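You operate a simulated robot arm through the tools that you are given. There is no shell and no other tool. Be economical: measure what you need, move in short steps, check, and stop when the job is done.

Carry out the task below with a simulated robot arm. There is one attempt and no reset: what you move stays moved.

TASK
Set a rivet in each of the strip's three holes.
Fine: slide the carrier by its knob, one stroke a hole, fingers out from under the die, lever up at the end.

It is judged by the outcome, as a careful person would: the job done as asked, and still so three seconds after it is handed in. It fails if anything else is knocked over, pushed out of place, dropped, spilled or broken.

THE ROBOT
A 7-joint arm with a two-finger parallel gripper, fixed in place. Base frame: the origin is at the foot of the arm, x ahead of it, y to its left, z up. Units: m, degrees, N and s.
With the tool pointing down near the work surface it reaches from about 0.34 to 0.76 m from the base axis. Its first joint turns from -115.0 to 115.0 degrees. Payload 3.91 kg.
The TCP is the grasp point between the finger pads, 0.03 m short of the fingertips. In the tool frame z runs along the fingers and y along their closing line. Largest opening 0.11 m; finger width 0.02, thickness 0.01; the body of the gripper, 0.048 by 0.112 m, starts 0.055 m behind the TCP.
Orientation is that of the tool frame in the base frame, as a unit quaternion [w, x, y, z]. With the fingers straight down and closing along the base's y, the tool's x points along the base's -x, its y along +y and its z along -z.

THE INTERFACE
- The arm moves only by the tool arm_command. Its argument "moves" is a list of rows, each an object of numbers (a shift or turn left out is 0, a gripper value left out holds the last): "x", "y", "z": the shift along the tool's x, y, z in units of 150 mm (1.0 is 150 mm); "ax", "ay", "az": the turn, a rotation vector about the tool's x, y, z in units of 90 degrees (1.0 is 90 degrees); "jaw": the opening, from 0 (shut) to 1 (fully open). In form: [{"x": .., "y": .., "z": .., "ax": .., "ay": .., "az": .., "jaw": ..}, ...]. A call has 1 to 10 rows; each row is the pose to reach, as a shift and turn from the pose commanded when the call began, along the tool's axes at that moment. A call with a number of a shift or a turn outside -1 to 1 is refused whole. Each row takes 0.2 s and may step no farther than 0.05 m and 8.6 degrees from the row before; otherwise, or with a gripper value out of range, the whole call is refused. Where a pose cannot be reached the arm comes as near as it can. A force on the tool above 50 N (or 10 N above the force at the start of the call, whichever is more), or a blocked arm, ends the call early, and 0.2 s more pass. The fingers move at their own pace (about 0.108 m/s each) and stop on an object; they squeeze with about 29 N. The grip force told is the motor's: it shows also when the fingers shut on nothing. Time passes only in rows, and 0.2 s behind the last, so rows that repeat a pose let the fingers close. The reply holds the time, the measured pose of the TCP, the force on the tool along the base axes, the opening and the grip force, in the units named above and with some noise.
- Cameras (640 x 400 px; columns grow to the right, rows downward): "scene" is fixed at [0.4002, -0.6508, 1.5766]; the picture's right is [0.17, 0.99, 0.00], its down [0.61, -0.10, -0.79] and it looks along [-0.78, 0.13, -0.62] (base axes); focal length 214 px, centre (320, 200). "wrist" rides on the gripper at [0.072, 0.017, -0.103] in the tool frame; the picture's right is [-0.23, 0.97, 0.00], its down [-0.76, -0.18, -0.62] and it looks along [-0.61, -0.14, 0.78] (tool axes); focal length 222 px, centre (320, 200). There is no depth. A picture from a camera that has moved, and an enlarged one, comes with that camera's place and axes in the base frame and with its lens.
- camera(camera): a new picture of that camera. It takes no simulated time.
- lift_body(by): slides the trunk up (or, below 0, down) by that many m; the arm rides with it, the base frame stays. It gives what a move gives, with no picture.
- zoom(camera, box): a new picture of the part [left, top, right, bottom] of that camera's present view, enlarged. It takes no simulated time.
- job_done(): hands the job in; it is judged then, once.

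Work in short steps. Places have to be worked out from the pictures, the camera data and where the tool is seen: move nearer, look again, correct. Check each grasp and each placing, and mend what went wrong. You have 120 turns and 84 pictures in all, those below and enlarged ones among them. Open the gripper and draw the arm clear of the work before you hand the job in, unless the task says otherwise; then end with one line.

The tools are called after "Emit:" as a command line: name --argument value ..., lists and objects as JSON in quotes. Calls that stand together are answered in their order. arm_command: Moves the arm, as the interface text tells. Its arguments: {"type":"object","properties":{"moves":{"type":"array","items":{"type":"object","properties":{"x":{"type":"number"},"y":{"type":"number"},"z":{"type":"number"},"ax":{"type":"number"},"ay":{"type":"number"},"az":{"type":"number"},"jaw":{"type":"number"}}}}},"required":["moves"]} The other tools are called the same way: lift_body (by) slides the trunk up or down; camera (camera) takes a picture; zoom (camera, box) takes an enlarged picture of a part of a camera's view; job_done () hands the job in.

At the start:

```text
time: 0.0
ee_pos: [0.0121, -0.4784, 1.3787]
orientation: [0.001, 0.0, 1.0, 0.0]
force: [0.0, 0.2, 0.1]
gripper_width: 0.1102
finger_force: 0.0
trunk travel left (down, up): [-0.684, 0.306]
```

scene: 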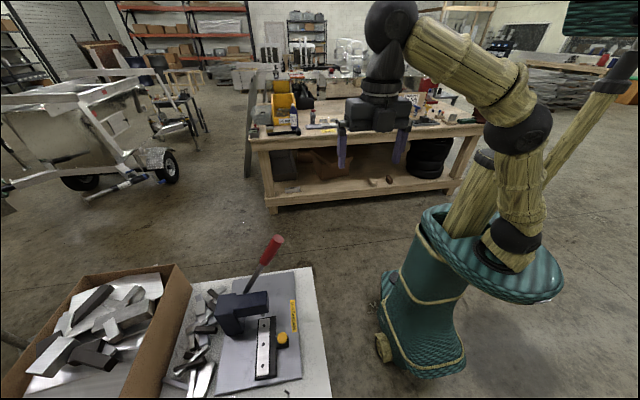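
wrist: 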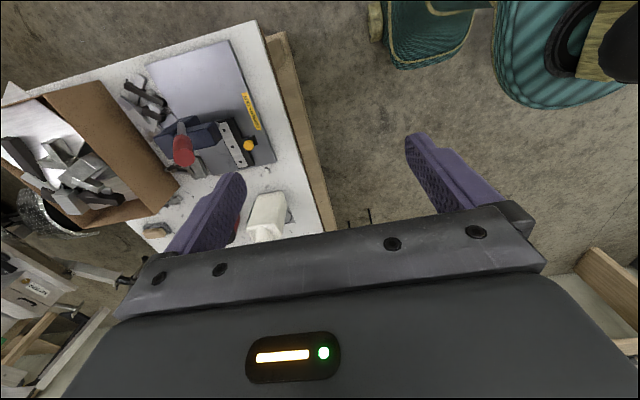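

I begin by enlarging the press area in both views to understand the fixture.

Emit:
zoom --camera "scene" --box '[180, 225, 340, 400]'

Emit:
zoom --camera "wrist" --box '[110, 30, 300, 200]'

```text
2.29 times, centred on (260, 312) of scene
camera zoom: at [0.4002, -0.6508, 1.5766], right [0.17, 0.99, 0.0], down [0.61, -0.1, -0.79], along [-0.78, 0.13, -0.62], focal length 490 px, centre (457, -57)
```

zoom: 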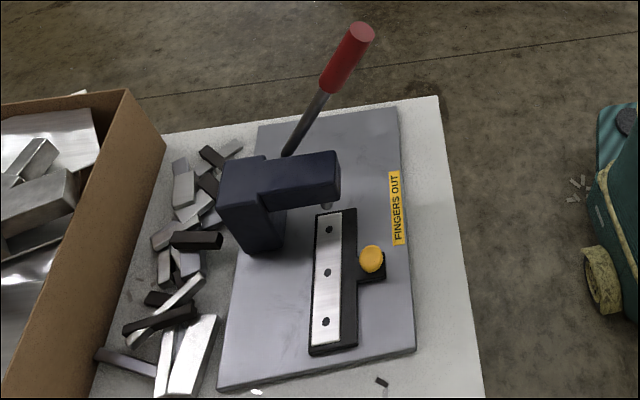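

```text
2.35 times, centred on (205, 115) of wrist
camera zoom: at [-0.0613, -0.4606, 1.481], right [0.23, 0.97, 0.0], down [0.76, -0.18, 0.62], along [0.61, -0.14, -0.78], focal length 523 px, centre (591, 400)
```

zoom: 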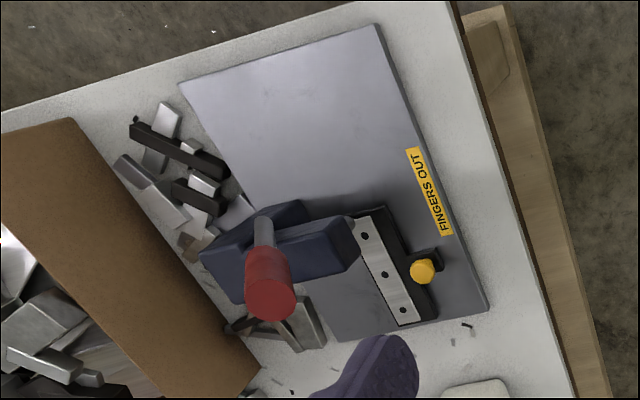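

Knob is at about (0.153, -0.712, 0.91), the three holes run along x at y≈-0.768 with a 49 mm pitch, and the lever top is near (0.045, -0.689, 1.188). I turn the gripper 90° so it closes along x, with the camera on the robot side.

Emit:
arm_command --moves '[{"az": 0.094}, {"az": 0.188}, {"az": 0.282}, {"az": 0.376}, {"az": 0.47}, {"az": 0.564}, {"az": 0.658}, {"az": 0.752}, {"az": 0.846}, {"az": 0.94}]'

```text
time: 2.2
ee_pos: [0.0115, -0.4781, 1.3777]
orientation: [0.0, 0.674, 0.739, 0.0]
force: [-0.1, 0.6, 0.0]
gripper_width: 0.1098
finger_force: 0.0
trunk travel left (down, up): [-0.684, 0.306]
```

I finish the turn while moving over toward the press at a safe height, for a close look from the robot side.

Emit:
arm_command --moves '[{"az": 0.06, "z": 0.25, "y": 0.08, "x": -0.03}, {"az": 0.06, "z": 0.5, "y": 0.16, "x": -0.06}, {"az": 0.06, "z": 0.75, "y": 0.25, "x": -0.1}, {"az": 0.06, "z": 1.0, "y": 0.35, "x": -0.15}]'

Emit:
arm_command --moves '[{"z": 0.25}, {"z": 0.5}, {"z": 0.75}, {"z": 0.95, "ay": -0.05}, {"z": 1.0, "ay": -0.14}]'

Emit:
camera --camera "wrist"

Emit:
camera --camera "scene"

```text
time: 3.2
ee_pos: [0.0649, -0.493, 1.2285]
orientation: [-0.001, 0.707, 0.707, 0.0]
force: [-0.5, -0.3, 0.8]
gripper_width: 0.1102
finger_force: 0.0
trunk travel left (down, up): [-0.684, 0.306]
```

```text
time: 4.4
ee_pos: [0.0646, -0.4954, 1.0782]
orientation: [0.078, 0.702, 0.703, -0.078]
force: [-0.2, 0.0, -0.3]
gripper_width: 0.1099
finger_force: 0.1
trunk travel left (down, up): [-0.684, 0.306]
```

```text
79 pictures are left
camera wrist: at [0.0815, -0.4008, 1.1632], right [0.97, -0.22, 0.05], down [-0.18, -0.61, 0.78], along [-0.14, -0.76, -0.63], focal length 222 px, centre (320, 200)
```

wrist: 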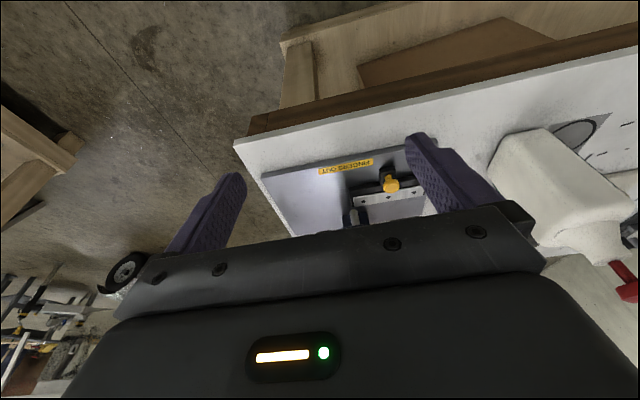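

```text
78 pictures are left
```

scene: 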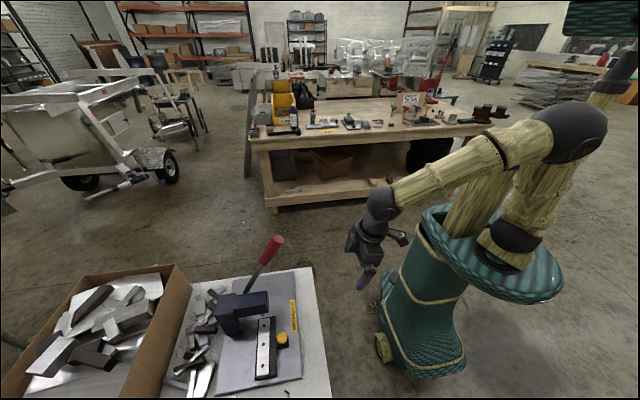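

The wrist picture is upside down in this pose and the gripper hides the press. I undo the tilt and turn the tool 180° so the camera sits on the far side and looks down or forward when tilted.

Emit:
arm_command --moves '[{"ay": 0.07, "z": -0.3}, {"ay": 0.14, "z": -0.6}, {"ay": 0.14, "z": -0.6}]'

Emit:
arm_command --moves '[{"az": -0.095}, {"az": -0.19}, {"az": -0.285}, {"az": -0.38}, {"az": -0.475}, {"az": -0.57}, {"az": -0.665}, {"az": -0.76}, {"az": -0.855}, {"az": -0.95}]'

Emit:
arm_command --moves '[{"az": -0.095}, {"az": -0.19}, {"az": -0.285}, {"az": -0.38}, {"az": -0.475}, {"az": -0.57}, {"az": -0.665}, {"az": -0.76}, {"az": -0.855}, {"az": -0.95}]'

Emit:
arm_command --moves '[{"az": -0.05}, {"az": -0.1}]'

```text
time: 5.2
ee_pos: [0.0667, -0.4761, 1.1684]
orientation: [0.0, 0.708, 0.706, 0.0]
force: [0.8, -0.2, 0.4]
gripper_width: 0.1102
finger_force: 0.0
trunk travel left (down, up): [-0.684, 0.306]
```

```text
time: 7.4
ee_pos: [0.0655, -0.4747, 1.1656]
orientation: [0.0, 0.038, 0.999, 0.0]
force: [-0.3, -1.0, -0.2]
gripper_width: 0.1099
finger_force: 0.2
trunk travel left (down, up): [-0.684, 0.306]
```

```text
time: 9.6
ee_pos: [0.0652, -0.4759, 1.1652]
orientation: [0.001, -0.651, 0.759, 0.0]
force: [-0.2, 1.2, 0.8]
gripper_width: 0.11
finger_force: 0.1
trunk travel left (down, up): [-0.684, 0.306]
```

```text
time: 10.2
ee_pos: [0.0656, -0.4751, 1.1647]
orientation: [-0.001, 0.708, -0.707, 0.001]
force: [-0.2, -1.7, 0.2]
gripper_width: 0.1101
finger_force: 0.0
trunk travel left (down, up): [-0.684, 0.306]
```

Now the tool x points to -y. I tilt by about 60° so the fingers point toward the press and the camera looks ahead from above.

Emit:
arm_command --moves '[{"ay": 0.095}, {"ay": 0.19}, {"ay": 0.285}, {"ay": 0.38}, {"ay": 0.475}, {"ay": 0.57}, {"ay": 0.66}]'

Emit:
camera --camera "wrist"

```text
time: 11.8
ee_pos: [0.0215, -0.4747, 1.1583]
orientation: [-0.36, -0.584, 0.646, -0.334]
force: [-2.5, -0.5, 1.9]
gripper_width: 0.1101
finger_force: 0.0
trunk travel left (down, up): [-0.684, 0.306]
```

```text
77 pictures are left
camera wrist: at [0.0086, -0.4219, 1.2754], right [-0.96, 0.21, -0.21], down [0.26, 0.91, -0.33], along [0.12, -0.37, -0.92], focal length 222 px, centre (320, 200)
```

wrist: 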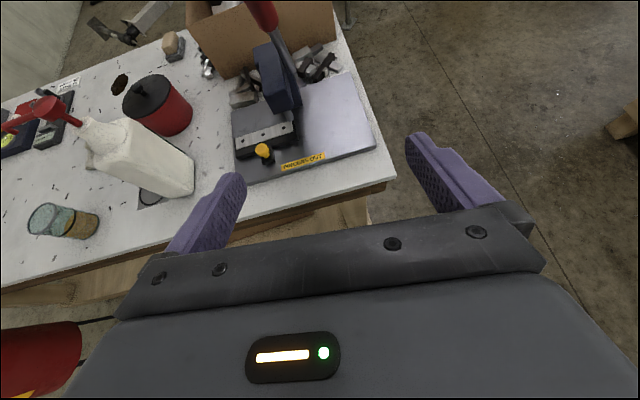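

The arm couldn't quite reach that tilt so close to its base, but the pose gets easier farther out. I move forward to about (0.167, -0.60, 1.03) for a close view.

Emit:
arm_command --moves '[{"x": -0.07, "y": -0.133, "z": 0.235}, {"x": -0.14, "y": -0.267, "z": 0.47}, {"x": -0.21, "y": -0.4, "z": 0.705}, {"x": -0.28, "y": -0.53, "z": 0.94}, {"x": -0.28, "y": -0.53, "z": 0.94}]'

Emit:
camera --camera "wrist"

```text
time: 13.0
ee_pos: [0.1437, -0.5765, 1.0592]
orientation: [0.35, 0.614, -0.614, 0.35]
force: [0.8, 0.4, -0.6]
gripper_width: 0.1098
finger_force: 0.2
trunk travel left (down, up): [-0.684, 0.306]
```

```text
76 pictures are left
camera wrist: at [0.127, -0.5234, 1.1749], right [-0.97, 0.11, -0.2], down [0.18, 0.92, -0.34], along [0.14, -0.36, -0.92], focal length 222 px, centre (320, 200)
```

wrist: 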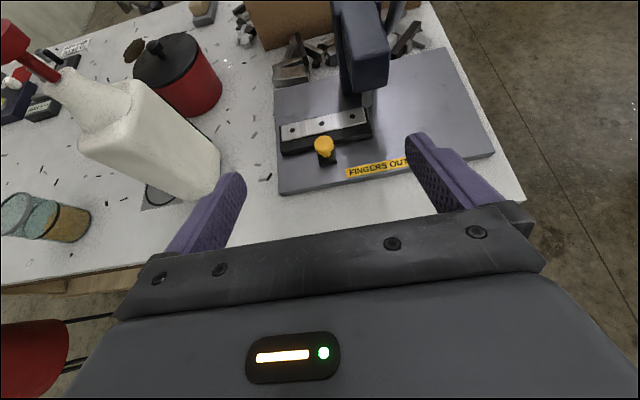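

Emit:
zoom --camera "wrist" --box '[260, 0, 440, 190]'

Emit:
zoom --camera "scene" --box '[210, 270, 310, 380]'

```text
2.11 times, centred on (350, 95) of wrist
camera zoom: at [0.127, -0.5234, 1.1749], right [-0.97, 0.11, -0.2], down [0.18, 0.92, -0.34], along [0.14, -0.36, -0.92], focal length 468 px, centre (257, 421)
```

zoom: 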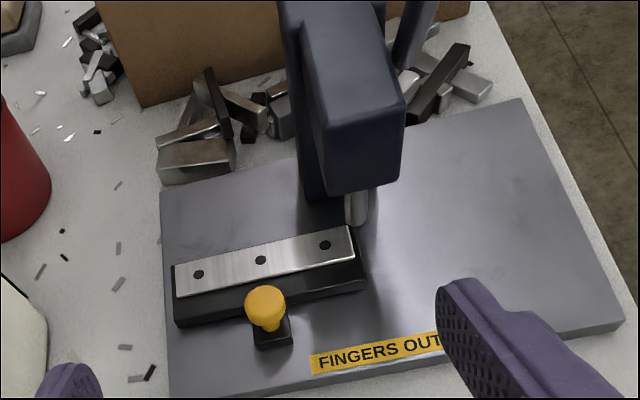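

```text
3.64 times, centred on (260, 325) of scene
camera zoom: at [0.4002, -0.6508, 1.5766], right [0.17, 0.99, 0.0], down [0.61, -0.1, -0.79], along [-0.78, 0.13, -0.62], focal length 780 px, centre (538, -254)
```

zoom: 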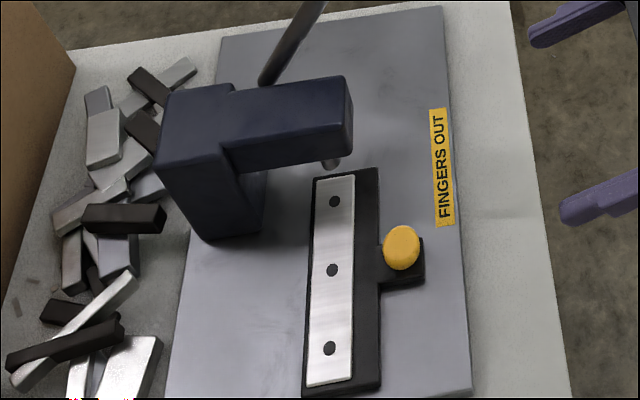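

The die tip is at about (0.079, -0.769, 0.903). The holes are at x≈0.102, 0.152 and 0.202, and the strip top is at z≈0.886. So the carrier must slide about -0.023, -0.073 and -0.123 for the three holes. The knob centre is near (0.153, -0.714, 0.905), so I go to a stand-off point in front of it with the jaws half open.

Emit:
arm_command --moves '[{"x": -0.14, "y": -0.02, "z": 0.22, "jaw": 0.5}, {"x": -0.28, "y": -0.04, "z": 0.45, "jaw": 0.5}, {"x": -0.42, "y": -0.06, "z": 0.679, "jaw": 0.5}, {"x": -0.42, "y": -0.06, "z": 0.679, "jaw": 0.5}]'

Emit:
camera --camera "wrist"

Emit:
zoom --camera "scene" --box '[210, 260, 370, 390]'

```text
time: 14.0
ee_pos: [0.1555, -0.6325, 0.9503]
orientation: [0.35, 0.615, -0.614, 0.35]
force: [0.4, -0.2, 0.4]
gripper_width: 0.0554
finger_force: 0.0
trunk travel left (down, up): [-0.684, 0.306]
```

```text
73 pictures are left
camera wrist: at [0.1364, -0.5797, 1.0656], right [-0.97, 0.12, -0.2], down [0.18, 0.92, -0.34], along [0.14, -0.36, -0.92], focal length 222 px, centre (320, 200)
```

wrist: 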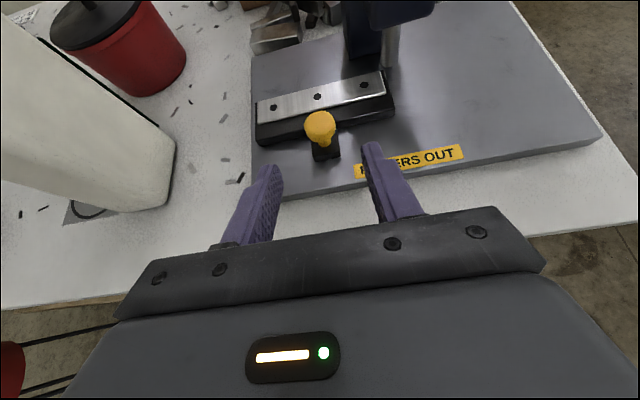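

```text
3.08 times, centred on (290, 325) of scene
camera zoom: at [0.4002, -0.6508, 1.5766], right [0.17, 0.99, 0.0], down [0.61, -0.1, -0.79], along [-0.78, 0.13, -0.62], focal length 660 px, centre (412, -185)
```

zoom: 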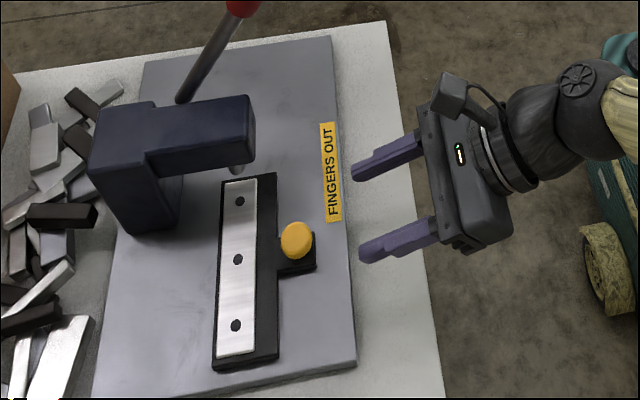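

The knob reading repeats (0.1525, -0.714, 0.903) and the fingers straddle its line. I advance along the tool axis so the tips pass either side of it, without closing yet.

Emit:
arm_command --moves '[{"x": 0.005, "y": 0.006, "z": 0.17}, {"x": 0.01, "y": 0.012, "z": 0.34}, {"x": 0.016, "y": 0.019, "z": 0.521}, {"x": 0.016, "y": 0.019, "z": 0.521}]'

Emit:
camera --camera "wrist"

Emit:
zoom --camera "scene" --box '[210, 270, 330, 380]'

```text
time: 15.0
ee_pos: [0.1544, -0.6983, 0.914]
orientation: [0.351, 0.615, -0.613, 0.351]
force: [0.1, 0.4, -0.5]
gripper_width: 0.0551
finger_force: 0.0
trunk travel left (down, up): [-0.684, 0.306]
```

```text
71 pictures are left
camera wrist: at [0.1368, -0.645, 1.0286], right [-0.97, 0.12, -0.2], down [0.18, 0.92, -0.34], along [0.14, -0.36, -0.92], focal length 222 px, centre (320, 200)
```

wrist: 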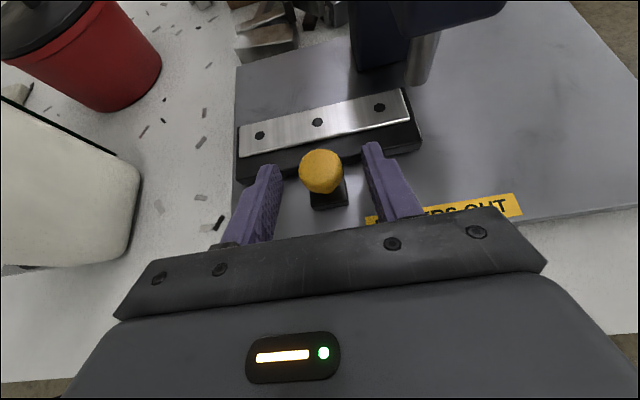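

```text
3.64 times, centred on (270, 325) of scene
camera zoom: at [0.4002, -0.6508, 1.5766], right [0.17, 0.99, 0.0], down [0.61, -0.1, -0.79], along [-0.78, 0.13, -0.62], focal length 780 px, centre (502, -254)
```

zoom: 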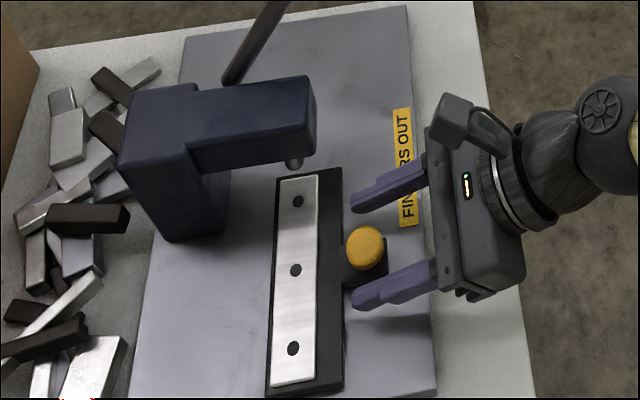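

The knob lies between the finger pads, just behind the tips. I close on it.

Emit:
arm_command --moves '[{"jaw": 0.2}, {"jaw": 0.1}, {"jaw": 0.1}]'

Emit:
camera --camera "wrist"

```text
time: 15.8
ee_pos: [0.1537, -0.6982, 0.9131]
orientation: [0.35, 0.615, -0.614, 0.351]
force: [-0.5, -1.5, -0.8]
gripper_width: 0.027
finger_force: 45.1
trunk travel left (down, up): [-0.684, 0.306]
```

```text
69 pictures are left
camera wrist: at [0.1368, -0.645, 1.0285], right [-0.97, 0.12, -0.2], down [0.18, 0.92, -0.34], along [0.14, -0.36, -0.92], focal length 222 px, centre (320, 200)
```

wrist: 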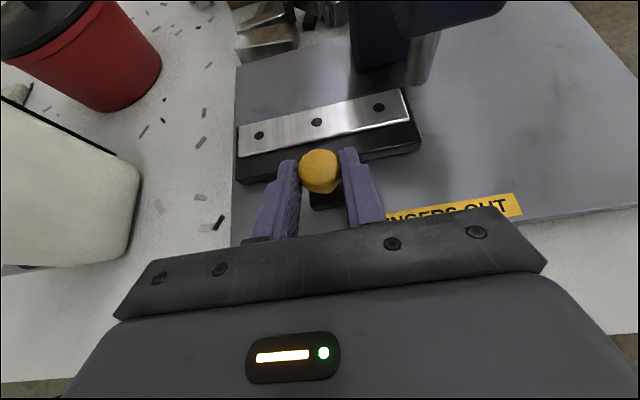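

Gripped (27 mm). The view confirms a 50 mm hole pitch and the die at x≈0.0785, about 24 mm beyond hole 1. I slide the carrier -24 mm and look.

Emit:
arm_command --moves '[{"y": 0.04}, {"y": 0.08}, {"y": 0.12}, {"y": 0.16}, {"y": 0.16}]'

Emit:
camera --camera "wrist"

Emit:
zoom --camera "scene" --box '[220, 280, 310, 380]'

```text
time: 17.0
ee_pos: [0.1282, -0.6978, 0.9131]
orientation: [0.35, 0.615, -0.614, 0.35]
force: [2.9, 25.1, -7.9]
gripper_width: 0.0269
finger_force: 44.9
trunk travel left (down, up): [-0.684, 0.306]
```

```text
68 pictures are left
camera wrist: at [0.1112, -0.6453, 1.0286], right [-0.97, 0.11, -0.19], down [0.18, 0.92, -0.34], along [0.14, -0.36, -0.92], focal length 222 px, centre (320, 200)
```

wrist: 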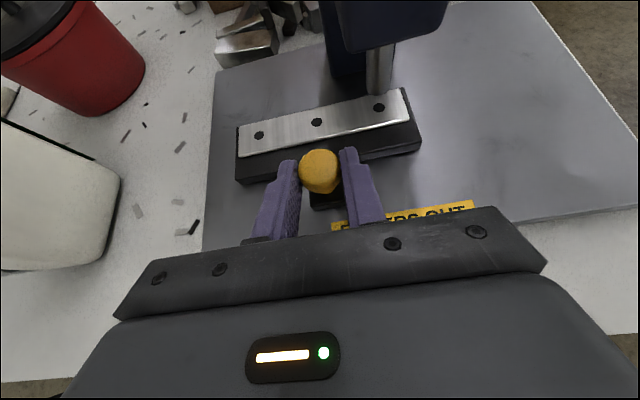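

```text
4.00 times, centred on (265, 330) of scene
camera zoom: at [0.4002, -0.6508, 1.5766], right [0.17, 0.99, 0.0], down [0.61, -0.1, -0.79], along [-0.78, 0.13, -0.62], focal length 858 px, centre (540, -320)
```

zoom: 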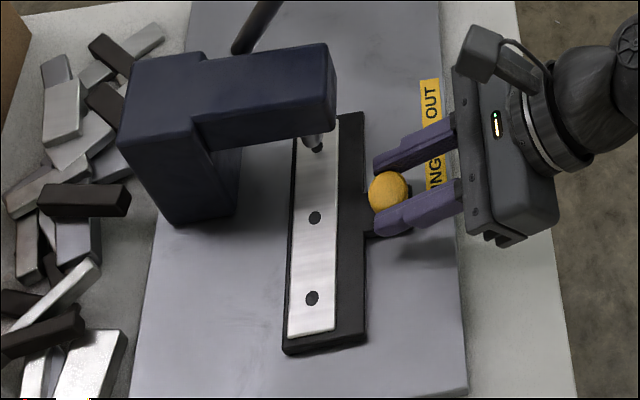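

The carrier slid. I zoom on the die and hole to check the alignment.

Emit:
zoom --camera "wrist" --box '[330, 50, 430, 150]'

Emit:
zoom --camera "scene" --box '[280, 300, 320, 340]'

```text
4.00 times, centred on (380, 100) of wrist
camera zoom: at [0.1112, -0.6453, 1.0286], right [-0.97, 0.11, -0.19], down [0.18, 0.92, -0.34], along [0.14, -0.36, -0.92], focal length 888 px, centre (80, 600)
```

zoom: 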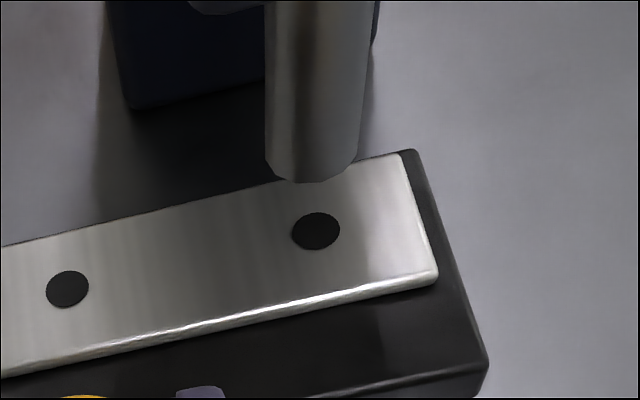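

```text
10.00 times, centred on (300, 320) of scene
camera zoom: at [0.4002, -0.6508, 1.5766], right [0.17, 0.99, 0.0], down [0.61, -0.1, -0.79], along [-0.78, 0.13, -0.62], focal length 2145 px, centre (520, -1000)
```

zoom: 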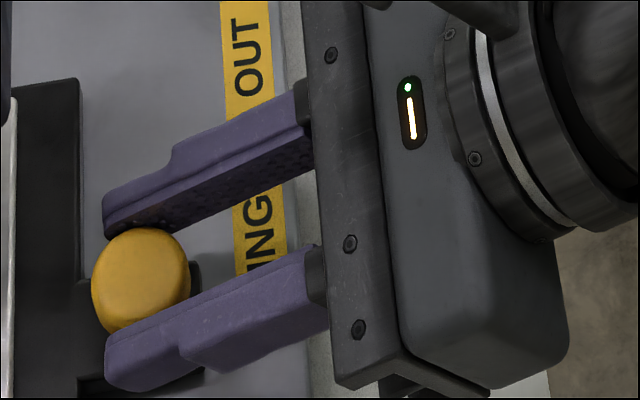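

Emit:
zoom --camera "scene" --box '[245, 300, 285, 365]'

```text
6.15 times, centred on (265, 332) of scene
camera zoom: at [0.4002, -0.6508, 1.5766], right [0.17, 0.99, 0.0], down [0.61, -0.1, -0.79], along [-0.78, 0.13, -0.62], focal length 1320 px, centre (658, -615)
```

zoom: 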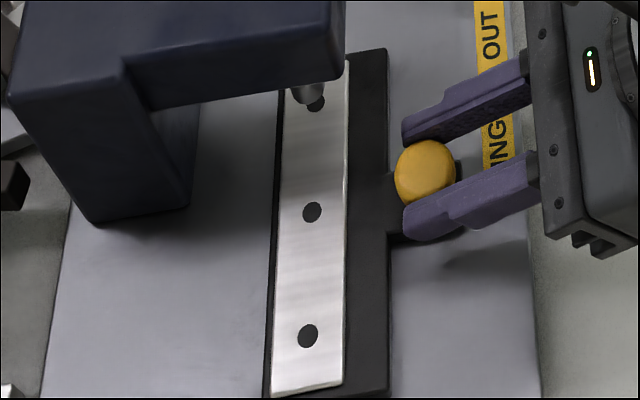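

The hole shows just under the die but seems to have gone about 2 mm too far in -x (both views agree). I nudge the carrier back by 2 mm.

Emit:
arm_command --moves '[{"y": -0.007}, {"y": -0.013}, {"y": -0.013}]'

Emit:
zoom --camera "wrist" --box '[330, 50, 430, 150]'

Emit:
zoom --camera "scene" --box '[245, 300, 285, 325]'

```text
time: 17.8
ee_pos: [0.1307, -0.6985, 0.9138]
orientation: [-0.351, -0.614, 0.614, -0.349]
force: [-0.7, 27.8, -11.2]
gripper_width: 0.027
finger_force: 45.2
trunk travel left (down, up): [-0.684, 0.306]
```

```text
4.00 times, centred on (380, 100) of wrist
camera zoom: at [0.1127, -0.6452, 1.0285], right [-0.97, 0.12, -0.19], down [0.18, 0.92, -0.34], along [0.14, -0.36, -0.92], focal length 888 px, centre (80, 600)
```

zoom: 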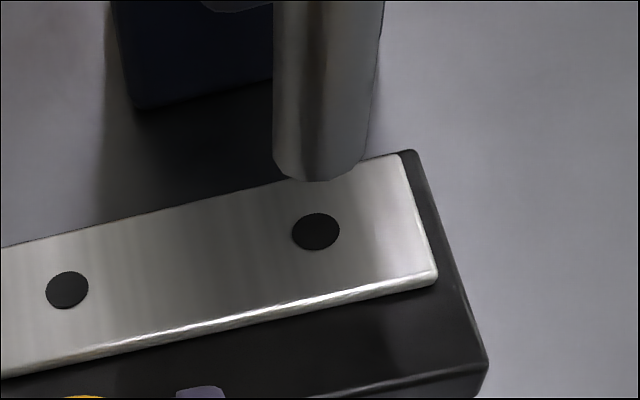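

```text
16.00 times, centred on (265, 312) of scene
camera zoom: at [0.4002, -0.6508, 1.5766], right [0.17, 0.99, 0.0], down [0.61, -0.1, -0.79], along [-0.78, 0.13, -0.62], focal length 3432 px, centre (1200, -1600)
```

zoom: 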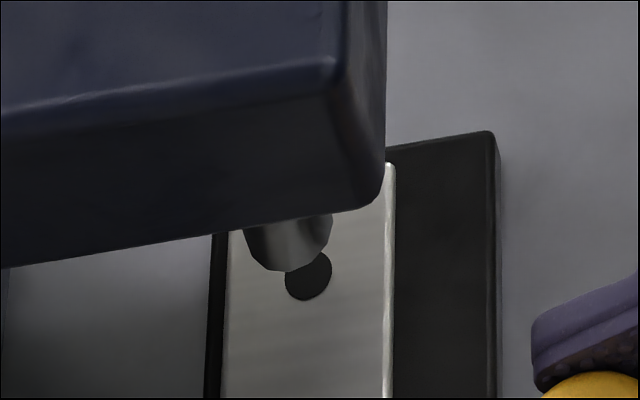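

Both views now put hole 1 directly under the die, within about 0.5 mm in x. I release and back straight out along the tool axis.

Emit:
arm_command --moves '[{"jaw": 0.3}, {"jaw": 0.5}, {"jaw": 0.5}]'

Emit:
arm_command --moves '[{"z": -0.2}, {"z": -0.5}, {"z": -0.8}, {"z": -1.0}]'

Emit:
camera --camera "wrist"

Emit:
zoom --camera "scene" --box '[200, 220, 360, 380]'

```text
time: 18.6
ee_pos: [0.1292, -0.7001, 0.914]
orientation: [0.35, 0.615, -0.614, 0.35]
force: [-0.5, -1.0, -0.4]
gripper_width: 0.0549
finger_force: 0.1
trunk travel left (down, up): [-0.684, 0.306]
```

```text
time: 19.6
ee_pos: [0.131, -0.5722, 0.9911]
orientation: [0.35, 0.615, -0.614, 0.35]
force: [-0.3, 0.3, 0.0]
gripper_width: 0.055
finger_force: 0.1
trunk travel left (down, up): [-0.684, 0.306]
```

```text
61 pictures are left
camera wrist: at [0.1141, -0.5198, 1.1062], right [-0.97, 0.11, -0.2], down [0.18, 0.92, -0.34], along [0.14, -0.36, -0.92], focal length 222 px, centre (320, 200)
```

wrist: 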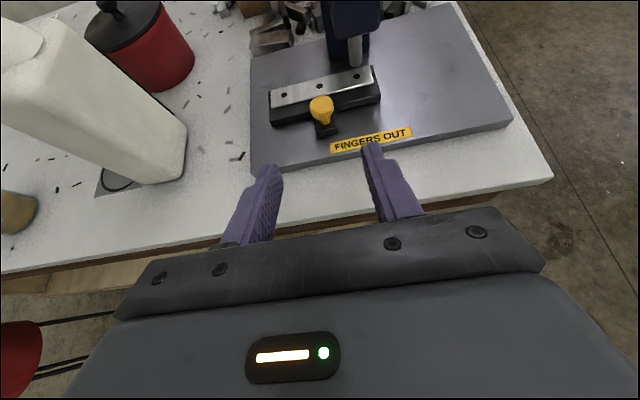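

```text
2.50 times, centred on (280, 300) of scene
camera zoom: at [0.4002, -0.6508, 1.5766], right [0.17, 0.99, 0.0], down [0.61, -0.1, -0.79], along [-0.78, 0.13, -0.62], focal length 536 px, centre (420, -50)
```

zoom: 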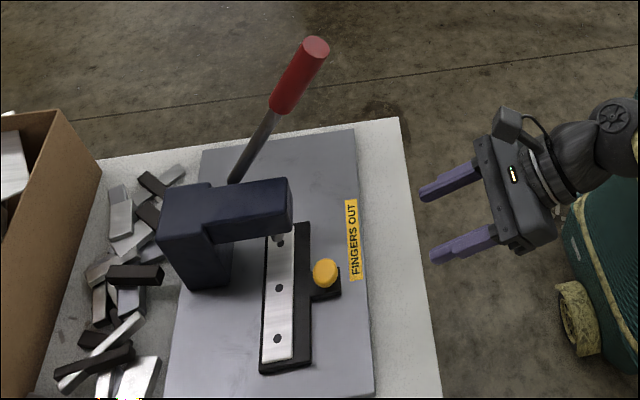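

The lever lies in the plane x≈0.045, at about 59° elevation, from a pivot near (y -0.825, z 0.96) to its end at (-0.689, 1.188). I rise to a stand-off above the handle end and set a 30° tilt, so the fingers come down along the handle.

Emit:
arm_command --moves '[{"x": 0.22, "y": 0.0, "z": -0.1, "jaw": 0.6}, {"x": 0.44, "y": 0.09, "z": -0.2}, {"x": 0.66, "y": 0.19, "z": -0.3}, {"x": 0.88, "y": 0.287, "z": -0.413}]'

Emit:
arm_command --moves '[{"x": 0.22, "y": 0.07, "z": -0.1, "ay": -0.08}, {"x": 0.44, "y": 0.14, "z": -0.2, "ay": -0.16}, {"x": 0.66, "y": 0.21, "z": -0.3, "ay": -0.24}, {"x": 0.88, "y": 0.287, "z": -0.413, "ay": -0.326}, {"x": 0.88, "y": 0.287, "z": -0.413, "ay": -0.326}]'

Emit:
camera --camera "wrist"

Emit:
zoom --camera "scene" --box '[200, 160, 400, 320]'

```text
time: 20.6
ee_pos: [0.0855, -0.5852, 1.1369]
orientation: [0.351, 0.615, -0.614, 0.35]
force: [0.0, -0.2, 0.0]
gripper_width: 0.0662
finger_force: 0.1
trunk travel left (down, up): [-0.684, 0.306]
```

```text
time: 21.8
ee_pos: [0.0432, -0.5981, 1.2817]
orientation: [0.184, 0.683, -0.683, 0.183]
force: [1.5, 0.1, -0.7]
gripper_width: 0.0661
finger_force: 0.0
trunk travel left (down, up): [-0.684, 0.306]
```

```text
59 pictures are left
camera wrist: at [0.0265, -0.6089, 1.4066], right [-0.97, 0.2, -0.11], down [0.18, 0.97, 0.16], along [0.14, 0.14, -0.98], focal length 222 px, centre (320, 200)
```

wrist: 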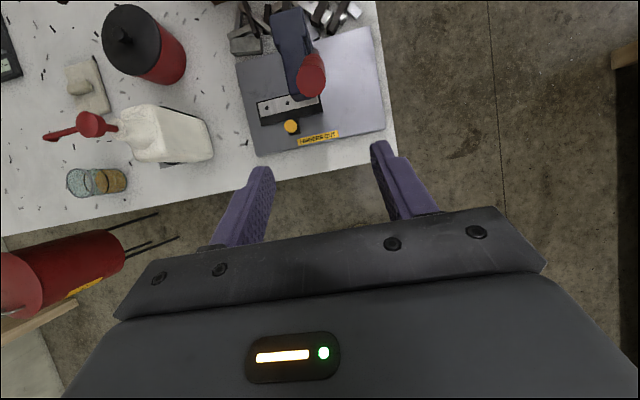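

```text
2.50 times, centred on (300, 240) of scene
camera zoom: at [0.4002, -0.6508, 1.5766], right [0.17, 0.99, 0.0], down [0.61, -0.1, -0.79], along [-0.78, 0.13, -0.62], focal length 536 px, centre (370, 100)
```

zoom: 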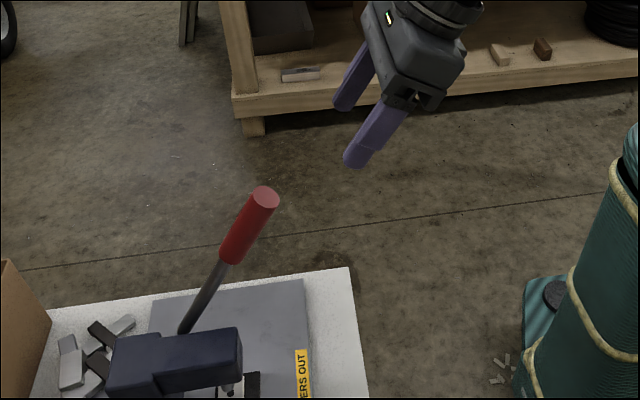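

Emit:
zoom --camera "wrist" --box '[250, 30, 370, 140]'

Emit:
zoom --camera "scene" --box '[250, 220, 310, 300]'

```text
3.64 times, centred on (310, 85) of wrist
camera zoom: at [0.0265, -0.6089, 1.4066], right [-0.97, 0.2, -0.11], down [0.18, 0.97, 0.16], along [0.14, 0.14, -0.98], focal length 808 px, centre (356, 618)
```

zoom: 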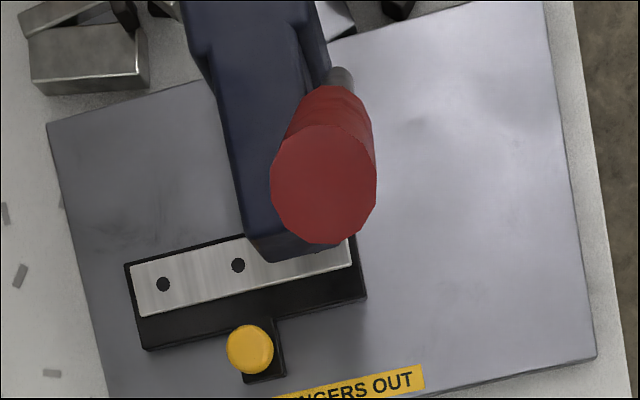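

```text
5.00 times, centred on (280, 260) of scene
camera zoom: at [0.4002, -0.6508, 1.5766], right [0.17, 0.99, 0.0], down [0.61, -0.1, -0.79], along [-0.78, 0.13, -0.62], focal length 1072 px, centre (520, -100)
```

zoom: 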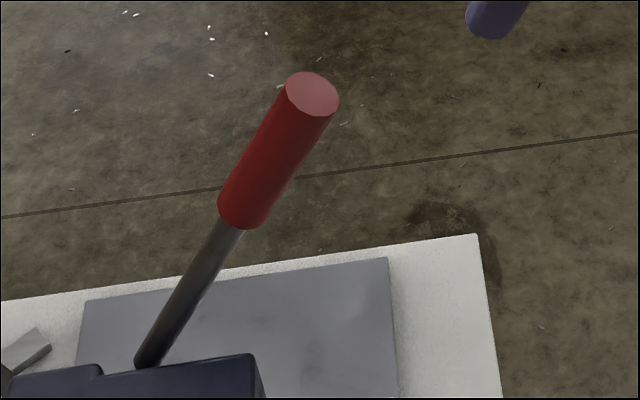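

Refined: the handle end is at (0.0435, -0.689, 1.188), 27 mm in diameter, with the axis at 60° elevation. I line up on the handle axis just above its end and check.

Emit:
arm_command --moves '[{"x": 0.1, "z": 0.12}, {"x": 0.21, "z": 0.3}, {"x": 0.21, "z": 0.5}, {"x": 0.21, "z": 0.5}]'

Emit:
camera --camera "wrist"

Emit:
zoom --camera "scene" --box '[220, 160, 360, 300]'

```text
time: 22.8
ee_pos: [0.0462, -0.6647, 1.2306]
orientation: [0.183, 0.683, -0.683, 0.183]
force: [0.8, 0.6, 1.0]
gripper_width: 0.0659
finger_force: 0.0
trunk travel left (down, up): [-0.684, 0.306]
```

```text
55 pictures are left
camera wrist: at [0.0282, -0.6757, 1.3567], right [-0.97, 0.2, -0.11], down [0.18, 0.97, 0.16], along [0.14, 0.13, -0.98], focal length 222 px, centre (320, 200)
```

wrist: 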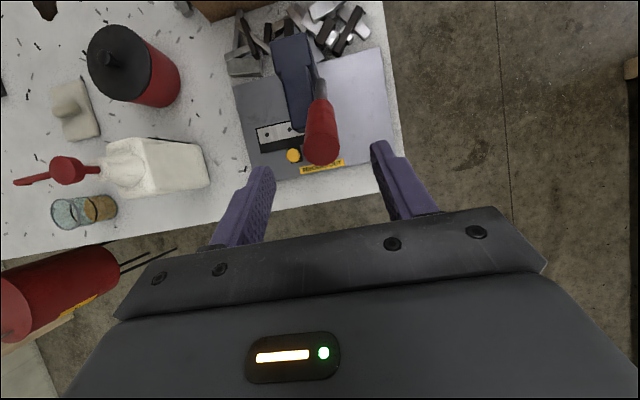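

```text
2.86 times, centred on (290, 230) of scene
camera zoom: at [0.4002, -0.6508, 1.5766], right [0.17, 0.99, 0.0], down [0.61, -0.1, -0.79], along [-0.78, 0.13, -0.62], focal length 613 px, centre (406, 114)
```

zoom: 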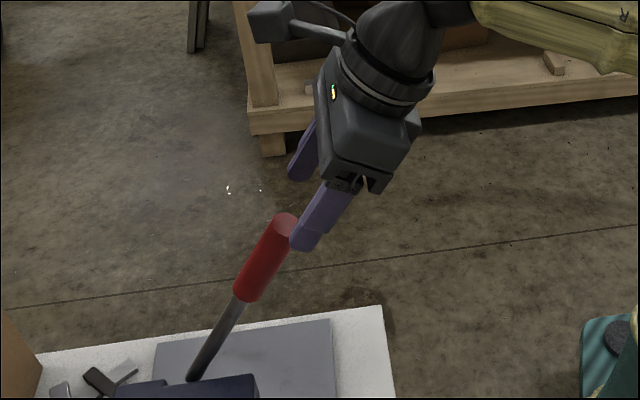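

Aligned with the handle. I advance 79 mm along it and then close.

Emit:
arm_command --moves '[{"y": 0.01, "z": 0.18}, {"y": 0.018, "z": 0.36}, {"y": 0.018, "z": 0.527}, {"y": 0.018, "z": 0.527}, {"y": 0.018, "z": 0.527, "jaw": 0.1}, {"y": 0.018, "z": 0.527, "jaw": 0.1}, {"y": 0.018, "z": 0.527, "jaw": 0.1}]'

Emit:
camera --camera "wrist"

Emit:
zoom --camera "scene" --box '[220, 160, 360, 300]'

```text
time: 24.4
ee_pos: [0.0449, -0.7027, 1.1596]
orientation: [0.184, 0.685, -0.681, 0.184]
force: [15.2, 2.4, 1.5]
gripper_width: 0.0279
finger_force: 45.3
trunk travel left (down, up): [-0.684, 0.306]
```

```text
53 pictures are left
camera wrist: at [0.0271, -0.7126, 1.2858], right [-0.97, 0.19, -0.11], down [0.17, 0.97, 0.16], along [0.14, 0.13, -0.98], focal length 222 px, centre (320, 200)
```

wrist: 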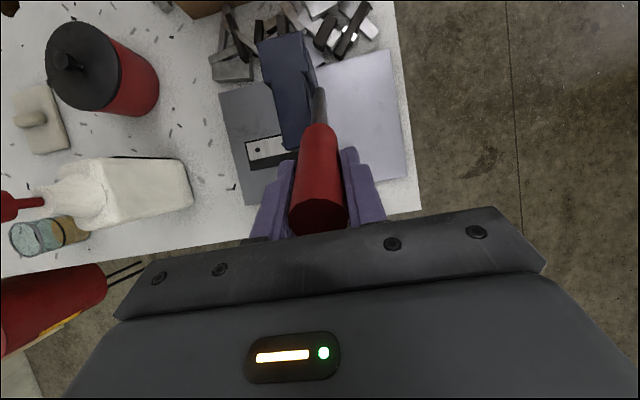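

```text
2.86 times, centred on (290, 230) of scene
camera zoom: at [0.4002, -0.6508, 1.5766], right [0.17, 0.99, 0.0], down [0.61, -0.1, -0.79], along [-0.78, 0.13, -0.62], focal length 613 px, centre (406, 114)
```

zoom: 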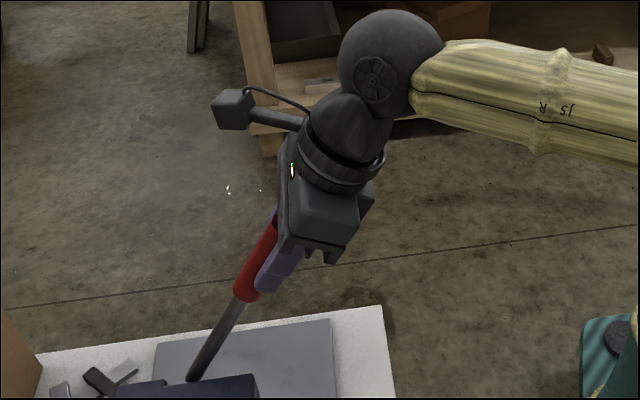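

The handle is gripped (28 mm). I swing it down along an arc about the pivot, turning the tool with it, for the first 20°, watching the force.

Emit:
arm_command --moves '[{"x": -0.1325, "z": 0.0058, "ay": 0.0556, "y": -0.005}, {"x": -0.264, "z": 0.0231, "ay": 0.1111, "y": -0.005}, {"x": -0.3934, "z": 0.0518, "ay": 0.1667, "y": -0.005}, {"x": -0.52, "z": 0.0917, "ay": 0.2222, "y": -0.005}]'

Emit:
zoom --camera "scene" --box '[200, 180, 380, 360]'

```text
time: 25.4
ee_pos: [0.045, -0.6457, 1.1101]
orientation: [0.298, 0.642, -0.64, 0.299]
force: [14.1, -18.9, -6.1]
gripper_width: 0.0277
finger_force: 45.8
trunk travel left (down, up): [-0.684, 0.306]
```

```text
2.22 times, centred on (290, 270) of scene
camera zoom: at [0.4002, -0.6508, 1.5766], right [0.17, 0.99, 0.0], down [0.61, -0.1, -0.79], along [-0.78, 0.13, -0.62], focal length 477 px, centre (387, 44)
```

zoom: 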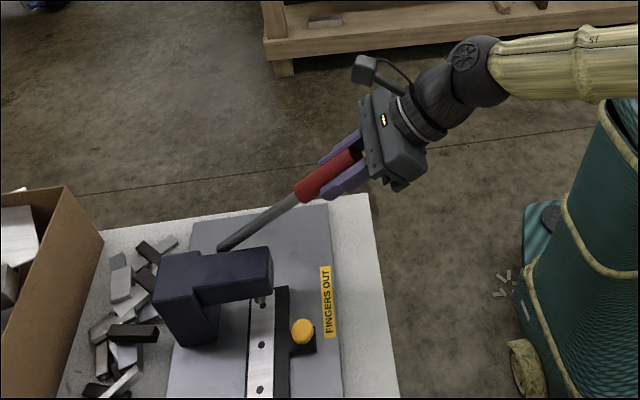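

The lever follows smoothly. A radial pull of about 18 N suggests my arc radius is slightly off, so I continue with a small inward bias.

Emit:
arm_command --moves '[{"x": -0.1325, "z": 0.02, "ay": 0.0556, "y": -0.01}, {"x": -0.264, "z": 0.045, "ay": 0.1111, "y": -0.01}, {"x": -0.3934, "z": 0.08, "ay": 0.1667, "y": -0.01}]'

Emit:
zoom --camera "scene" --box '[200, 200, 380, 380]'

```text
time: 26.2
ee_pos: [0.0437, -0.6159, 1.0593]
orientation: [0.382, 0.597, -0.594, 0.382]
force: [14.7, -8.0, 7.1]
gripper_width: 0.028
finger_force: 44.8
trunk travel left (down, up): [-0.684, 0.306]
```

```text
2.22 times, centred on (290, 290) of scene
camera zoom: at [0.4002, -0.6508, 1.5766], right [0.17, 0.99, 0.0], down [0.61, -0.1, -0.79], along [-0.78, 0.13, -0.62], focal length 477 px, centre (387, 0)
```

zoom: 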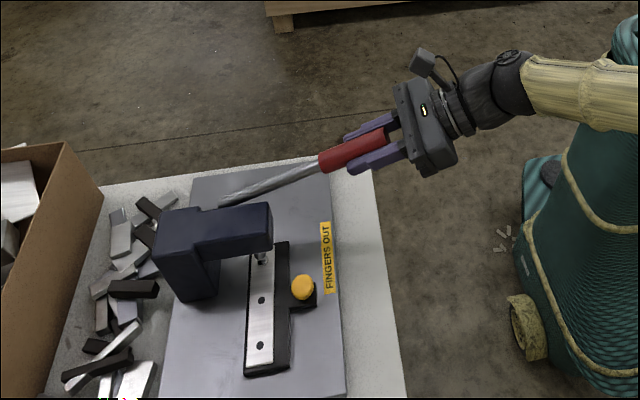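

Force is low, so no hard stop yet; I check the die and continue.

Emit:
arm_command --moves '[{"x": -0.123, "z": 0.006, "ay": 0.0556, "y": -0.01}, {"x": -0.245, "z": 0.025, "ay": 0.1111, "y": -0.01}]'

Emit:
zoom --camera "scene" --box '[200, 220, 360, 380]'

```text
time: 26.8
ee_pos: [0.0442, -0.6036, 1.0254]
orientation: [0.433, 0.56, -0.559, 0.432]
force: [5.5, -17.6, 19.5]
gripper_width: 0.0278
finger_force: 36.5
trunk travel left (down, up): [-0.684, 0.306]
```

```text
2.50 times, centred on (280, 300) of scene
camera zoom: at [0.4002, -0.6508, 1.5766], right [0.17, 0.99, 0.0], down [0.61, -0.1, -0.79], along [-0.78, 0.13, -0.62], focal length 536 px, centre (420, -50)
```

zoom: 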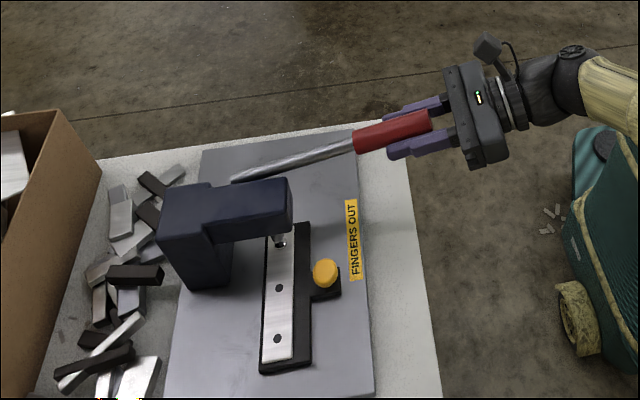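

Emit:
zoom --camera "scene" --box '[245, 295, 295, 335]'

```text
10.00 times, centred on (270, 315) of scene
camera zoom: at [0.4002, -0.6508, 1.5766], right [0.17, 0.99, 0.0], down [0.61, -0.1, -0.79], along [-0.78, 0.13, -0.62], focal length 2145 px, centre (820, -950)
```

zoom: 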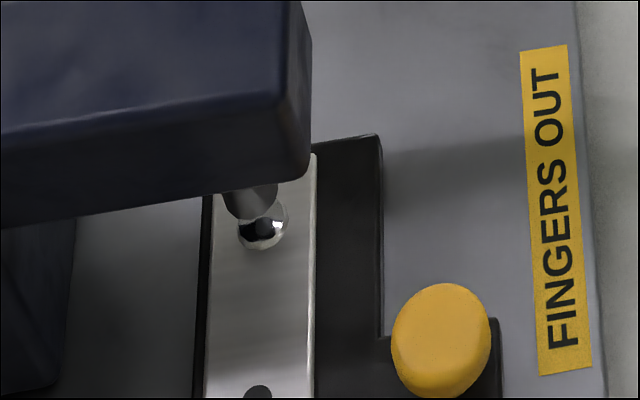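

A shiny rivet head now shows in hole 1. I press a few degrees further to make sure the stroke is complete.

Emit:
arm_command --moves '[{"x": -0.062, "z": 0.01, "ay": 0.0278, "y": -0.01}, {"x": -0.123, "z": 0.02, "ay": 0.0556, "y": -0.01}]'

Emit:
zoom --camera "scene" --box '[245, 295, 295, 335]'

```text
time: 27.4
ee_pos: [0.0452, -0.5985, 1.0039]
orientation: [-0.455, -0.541, 0.542, -0.453]
force: [0.0, -1.0, 0.3]
gripper_width: 0.011
finger_force: 0.2
trunk travel left (down, up): [-0.684, 0.306]
```

```text
10.00 times, centred on (270, 315) of scene
camera zoom: at [0.4002, -0.6508, 1.5766], right [0.17, 0.99, 0.0], down [0.61, -0.1, -0.79], along [-0.78, 0.13, -0.62], focal length 2145 px, centre (820, -950)
```

zoom: 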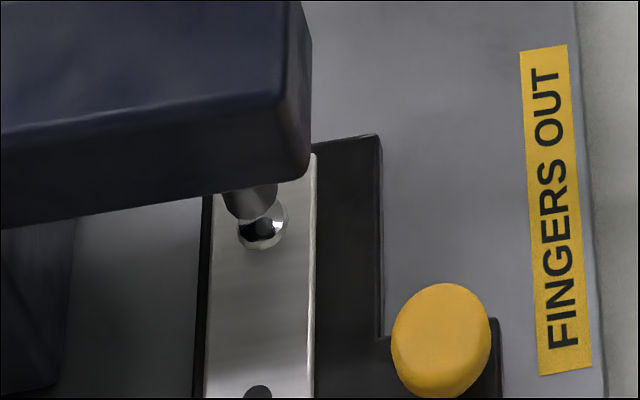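

The grip slipped off the handle (jaws now at 11 mm). I look at where the lever is.

Emit:
zoom --camera "scene" --box '[200, 200, 380, 360]'

Emit:
camera --camera "wrist"

```text
2.50 times, centred on (290, 280) of scene
camera zoom: at [0.4002, -0.6508, 1.5766], right [0.17, 0.99, 0.0], down [0.61, -0.1, -0.79], along [-0.78, 0.13, -0.62], focal length 536 px, centre (395, 0)
```

zoom: 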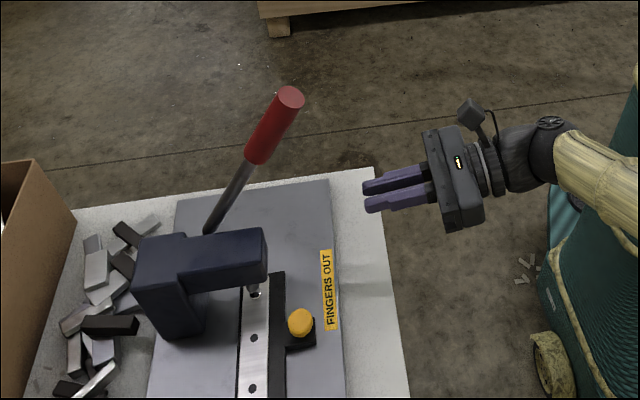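

```text
45 pictures are left
camera wrist: at [0.0279, -0.509, 1.0933], right [-0.97, 0.04, -0.22], down [0.18, 0.75, -0.64], along [0.14, -0.66, -0.73], focal length 222 px, centre (320, 200)
```

wrist: 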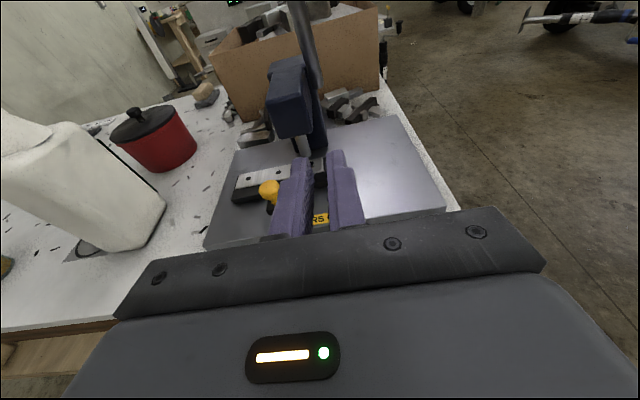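

The spring carried the lever back up by itself and the rivet is in hole 1. Next I return to the stand-off in front of the knob, now at x≈0.13, with the 59° tilt and jaws half open.

Emit:
arm_command --moves '[{"x": -0.07, "y": -0.15, "z": 0.05, "ay": -0.07, "jaw": 0.5}, {"x": -0.15, "y": -0.3, "z": 0.1, "ay": -0.14, "jaw": 0.5}, {"x": -0.22, "y": -0.45, "z": 0.18, "ay": -0.2, "jaw": 0.5}, {"x": -0.299, "y": -0.572, "z": 0.266, "ay": -0.23, "jaw": 0.5}, {"x": -0.299, "y": -0.572, "z": 0.266, "ay": -0.23, "jaw": 0.5}]'

Emit:
camera --camera "wrist"

```text
time: 28.6
ee_pos: [0.1309, -0.6313, 0.9536]
orientation: [0.35, 0.615, -0.614, 0.35]
force: [-0.6, -0.3, -0.2]
gripper_width: 0.055
finger_force: 0.2
trunk travel left (down, up): [-0.684, 0.306]
```

```text
44 pictures are left
camera wrist: at [0.1145, -0.579, 1.0688], right [-0.97, 0.12, -0.19], down [0.18, 0.92, -0.34], along [0.14, -0.36, -0.92], focal length 222 px, centre (320, 200)
```

wrist: 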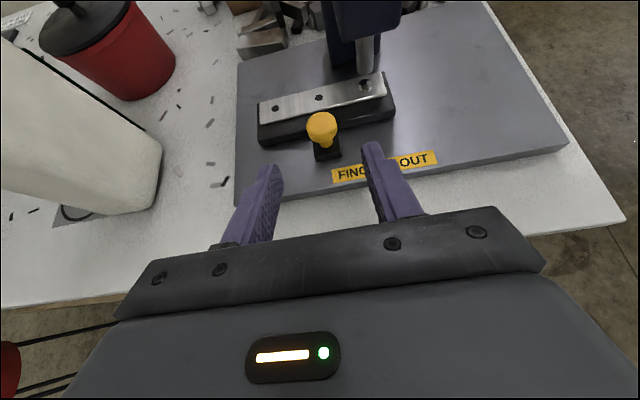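

The knob is where I left it. I advance and grip it again.

Emit:
arm_command --moves '[{"y": 0.005, "z": 0.18}, {"y": 0.01, "z": 0.36}, {"y": 0.013, "x": 0.008, "z": 0.525}, {"y": 0.013, "x": 0.008, "z": 0.525}, {"y": 0.013, "x": 0.008, "z": 0.525, "jaw": 0.1}, {"y": 0.013, "x": 0.008, "z": 0.525, "jaw": 0.1}, {"y": 0.013, "x": 0.008, "z": 0.525, "jaw": 0.1}]'

Emit:
zoom --camera "wrist" --box '[240, 40, 440, 200]'

```text
time: 30.2
ee_pos: [0.1318, -0.7006, 0.9174]
orientation: [0.349, 0.615, -0.614, 0.351]
force: [-1.4, -0.2, 1.3]
gripper_width: 0.0271
finger_force: 45.1
trunk travel left (down, up): [-0.684, 0.306]
```

```text
2.50 times, centred on (340, 120) of wrist
camera zoom: at [0.1136, -0.6487, 1.0332], right [-0.97, 0.12, -0.2], down [0.18, 0.92, -0.34], along [0.14, -0.36, -0.92], focal length 555 px, centre (270, 400)
```

zoom: 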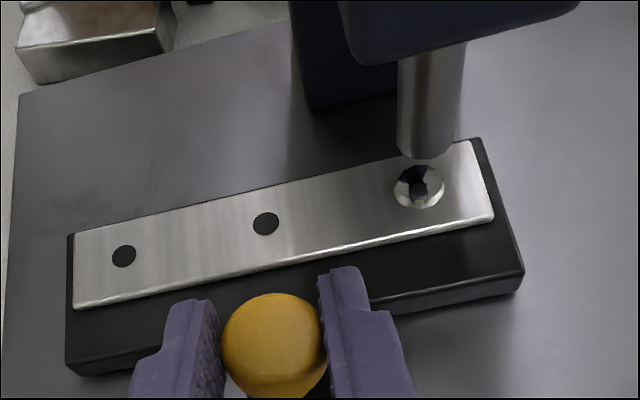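

Rivet 1 is seated with its flange. I slide the carrier 50 mm along -x for hole 2.

Emit:
arm_command --moves '[{"y": 0.05}, {"y": 0.1}, {"y": 0.15}, {"y": 0.2}, {"y": 0.25}, {"y": 0.3}, {"y": 0.333}, {"y": 0.333}]'

Emit:
zoom --camera "wrist" --box '[290, 50, 390, 150]'

Emit:
zoom --camera "scene" --box '[245, 300, 285, 325]'

```text
time: 32.0
ee_pos: [0.0784, -0.7011, 0.9179]
orientation: [0.351, 0.614, -0.613, 0.352]
force: [1.1, -24.2, 26.0]
gripper_width: 0.0271
finger_force: 44.7
trunk travel left (down, up): [-0.684, 0.306]
```

```text
4.00 times, centred on (340, 100) of wrist
camera zoom: at [0.0615, -0.6478, 1.0326], right [-0.97, 0.11, -0.2], down [0.18, 0.92, -0.34], along [0.14, -0.37, -0.92], focal length 888 px, centre (240, 600)
```

zoom: 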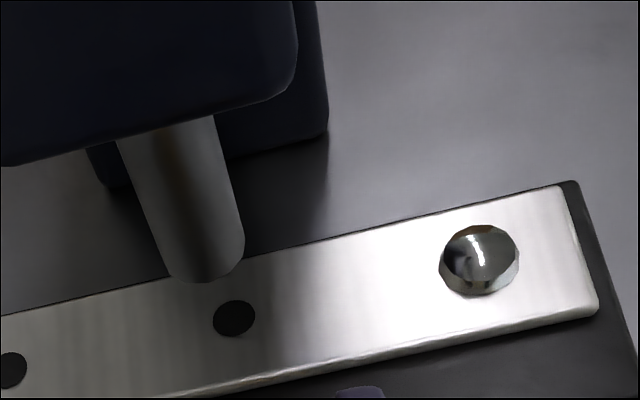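

```text
16.00 times, centred on (265, 312) of scene
camera zoom: at [0.4002, -0.6508, 1.5766], right [0.17, 0.99, 0.0], down [0.61, -0.1, -0.79], along [-0.78, 0.13, -0.62], focal length 3432 px, centre (1200, -1600)
```

zoom: 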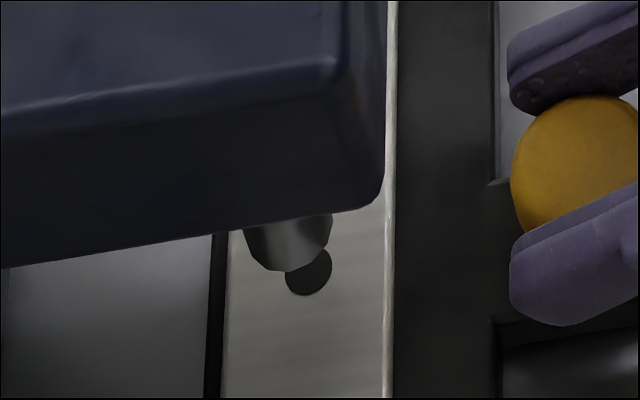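

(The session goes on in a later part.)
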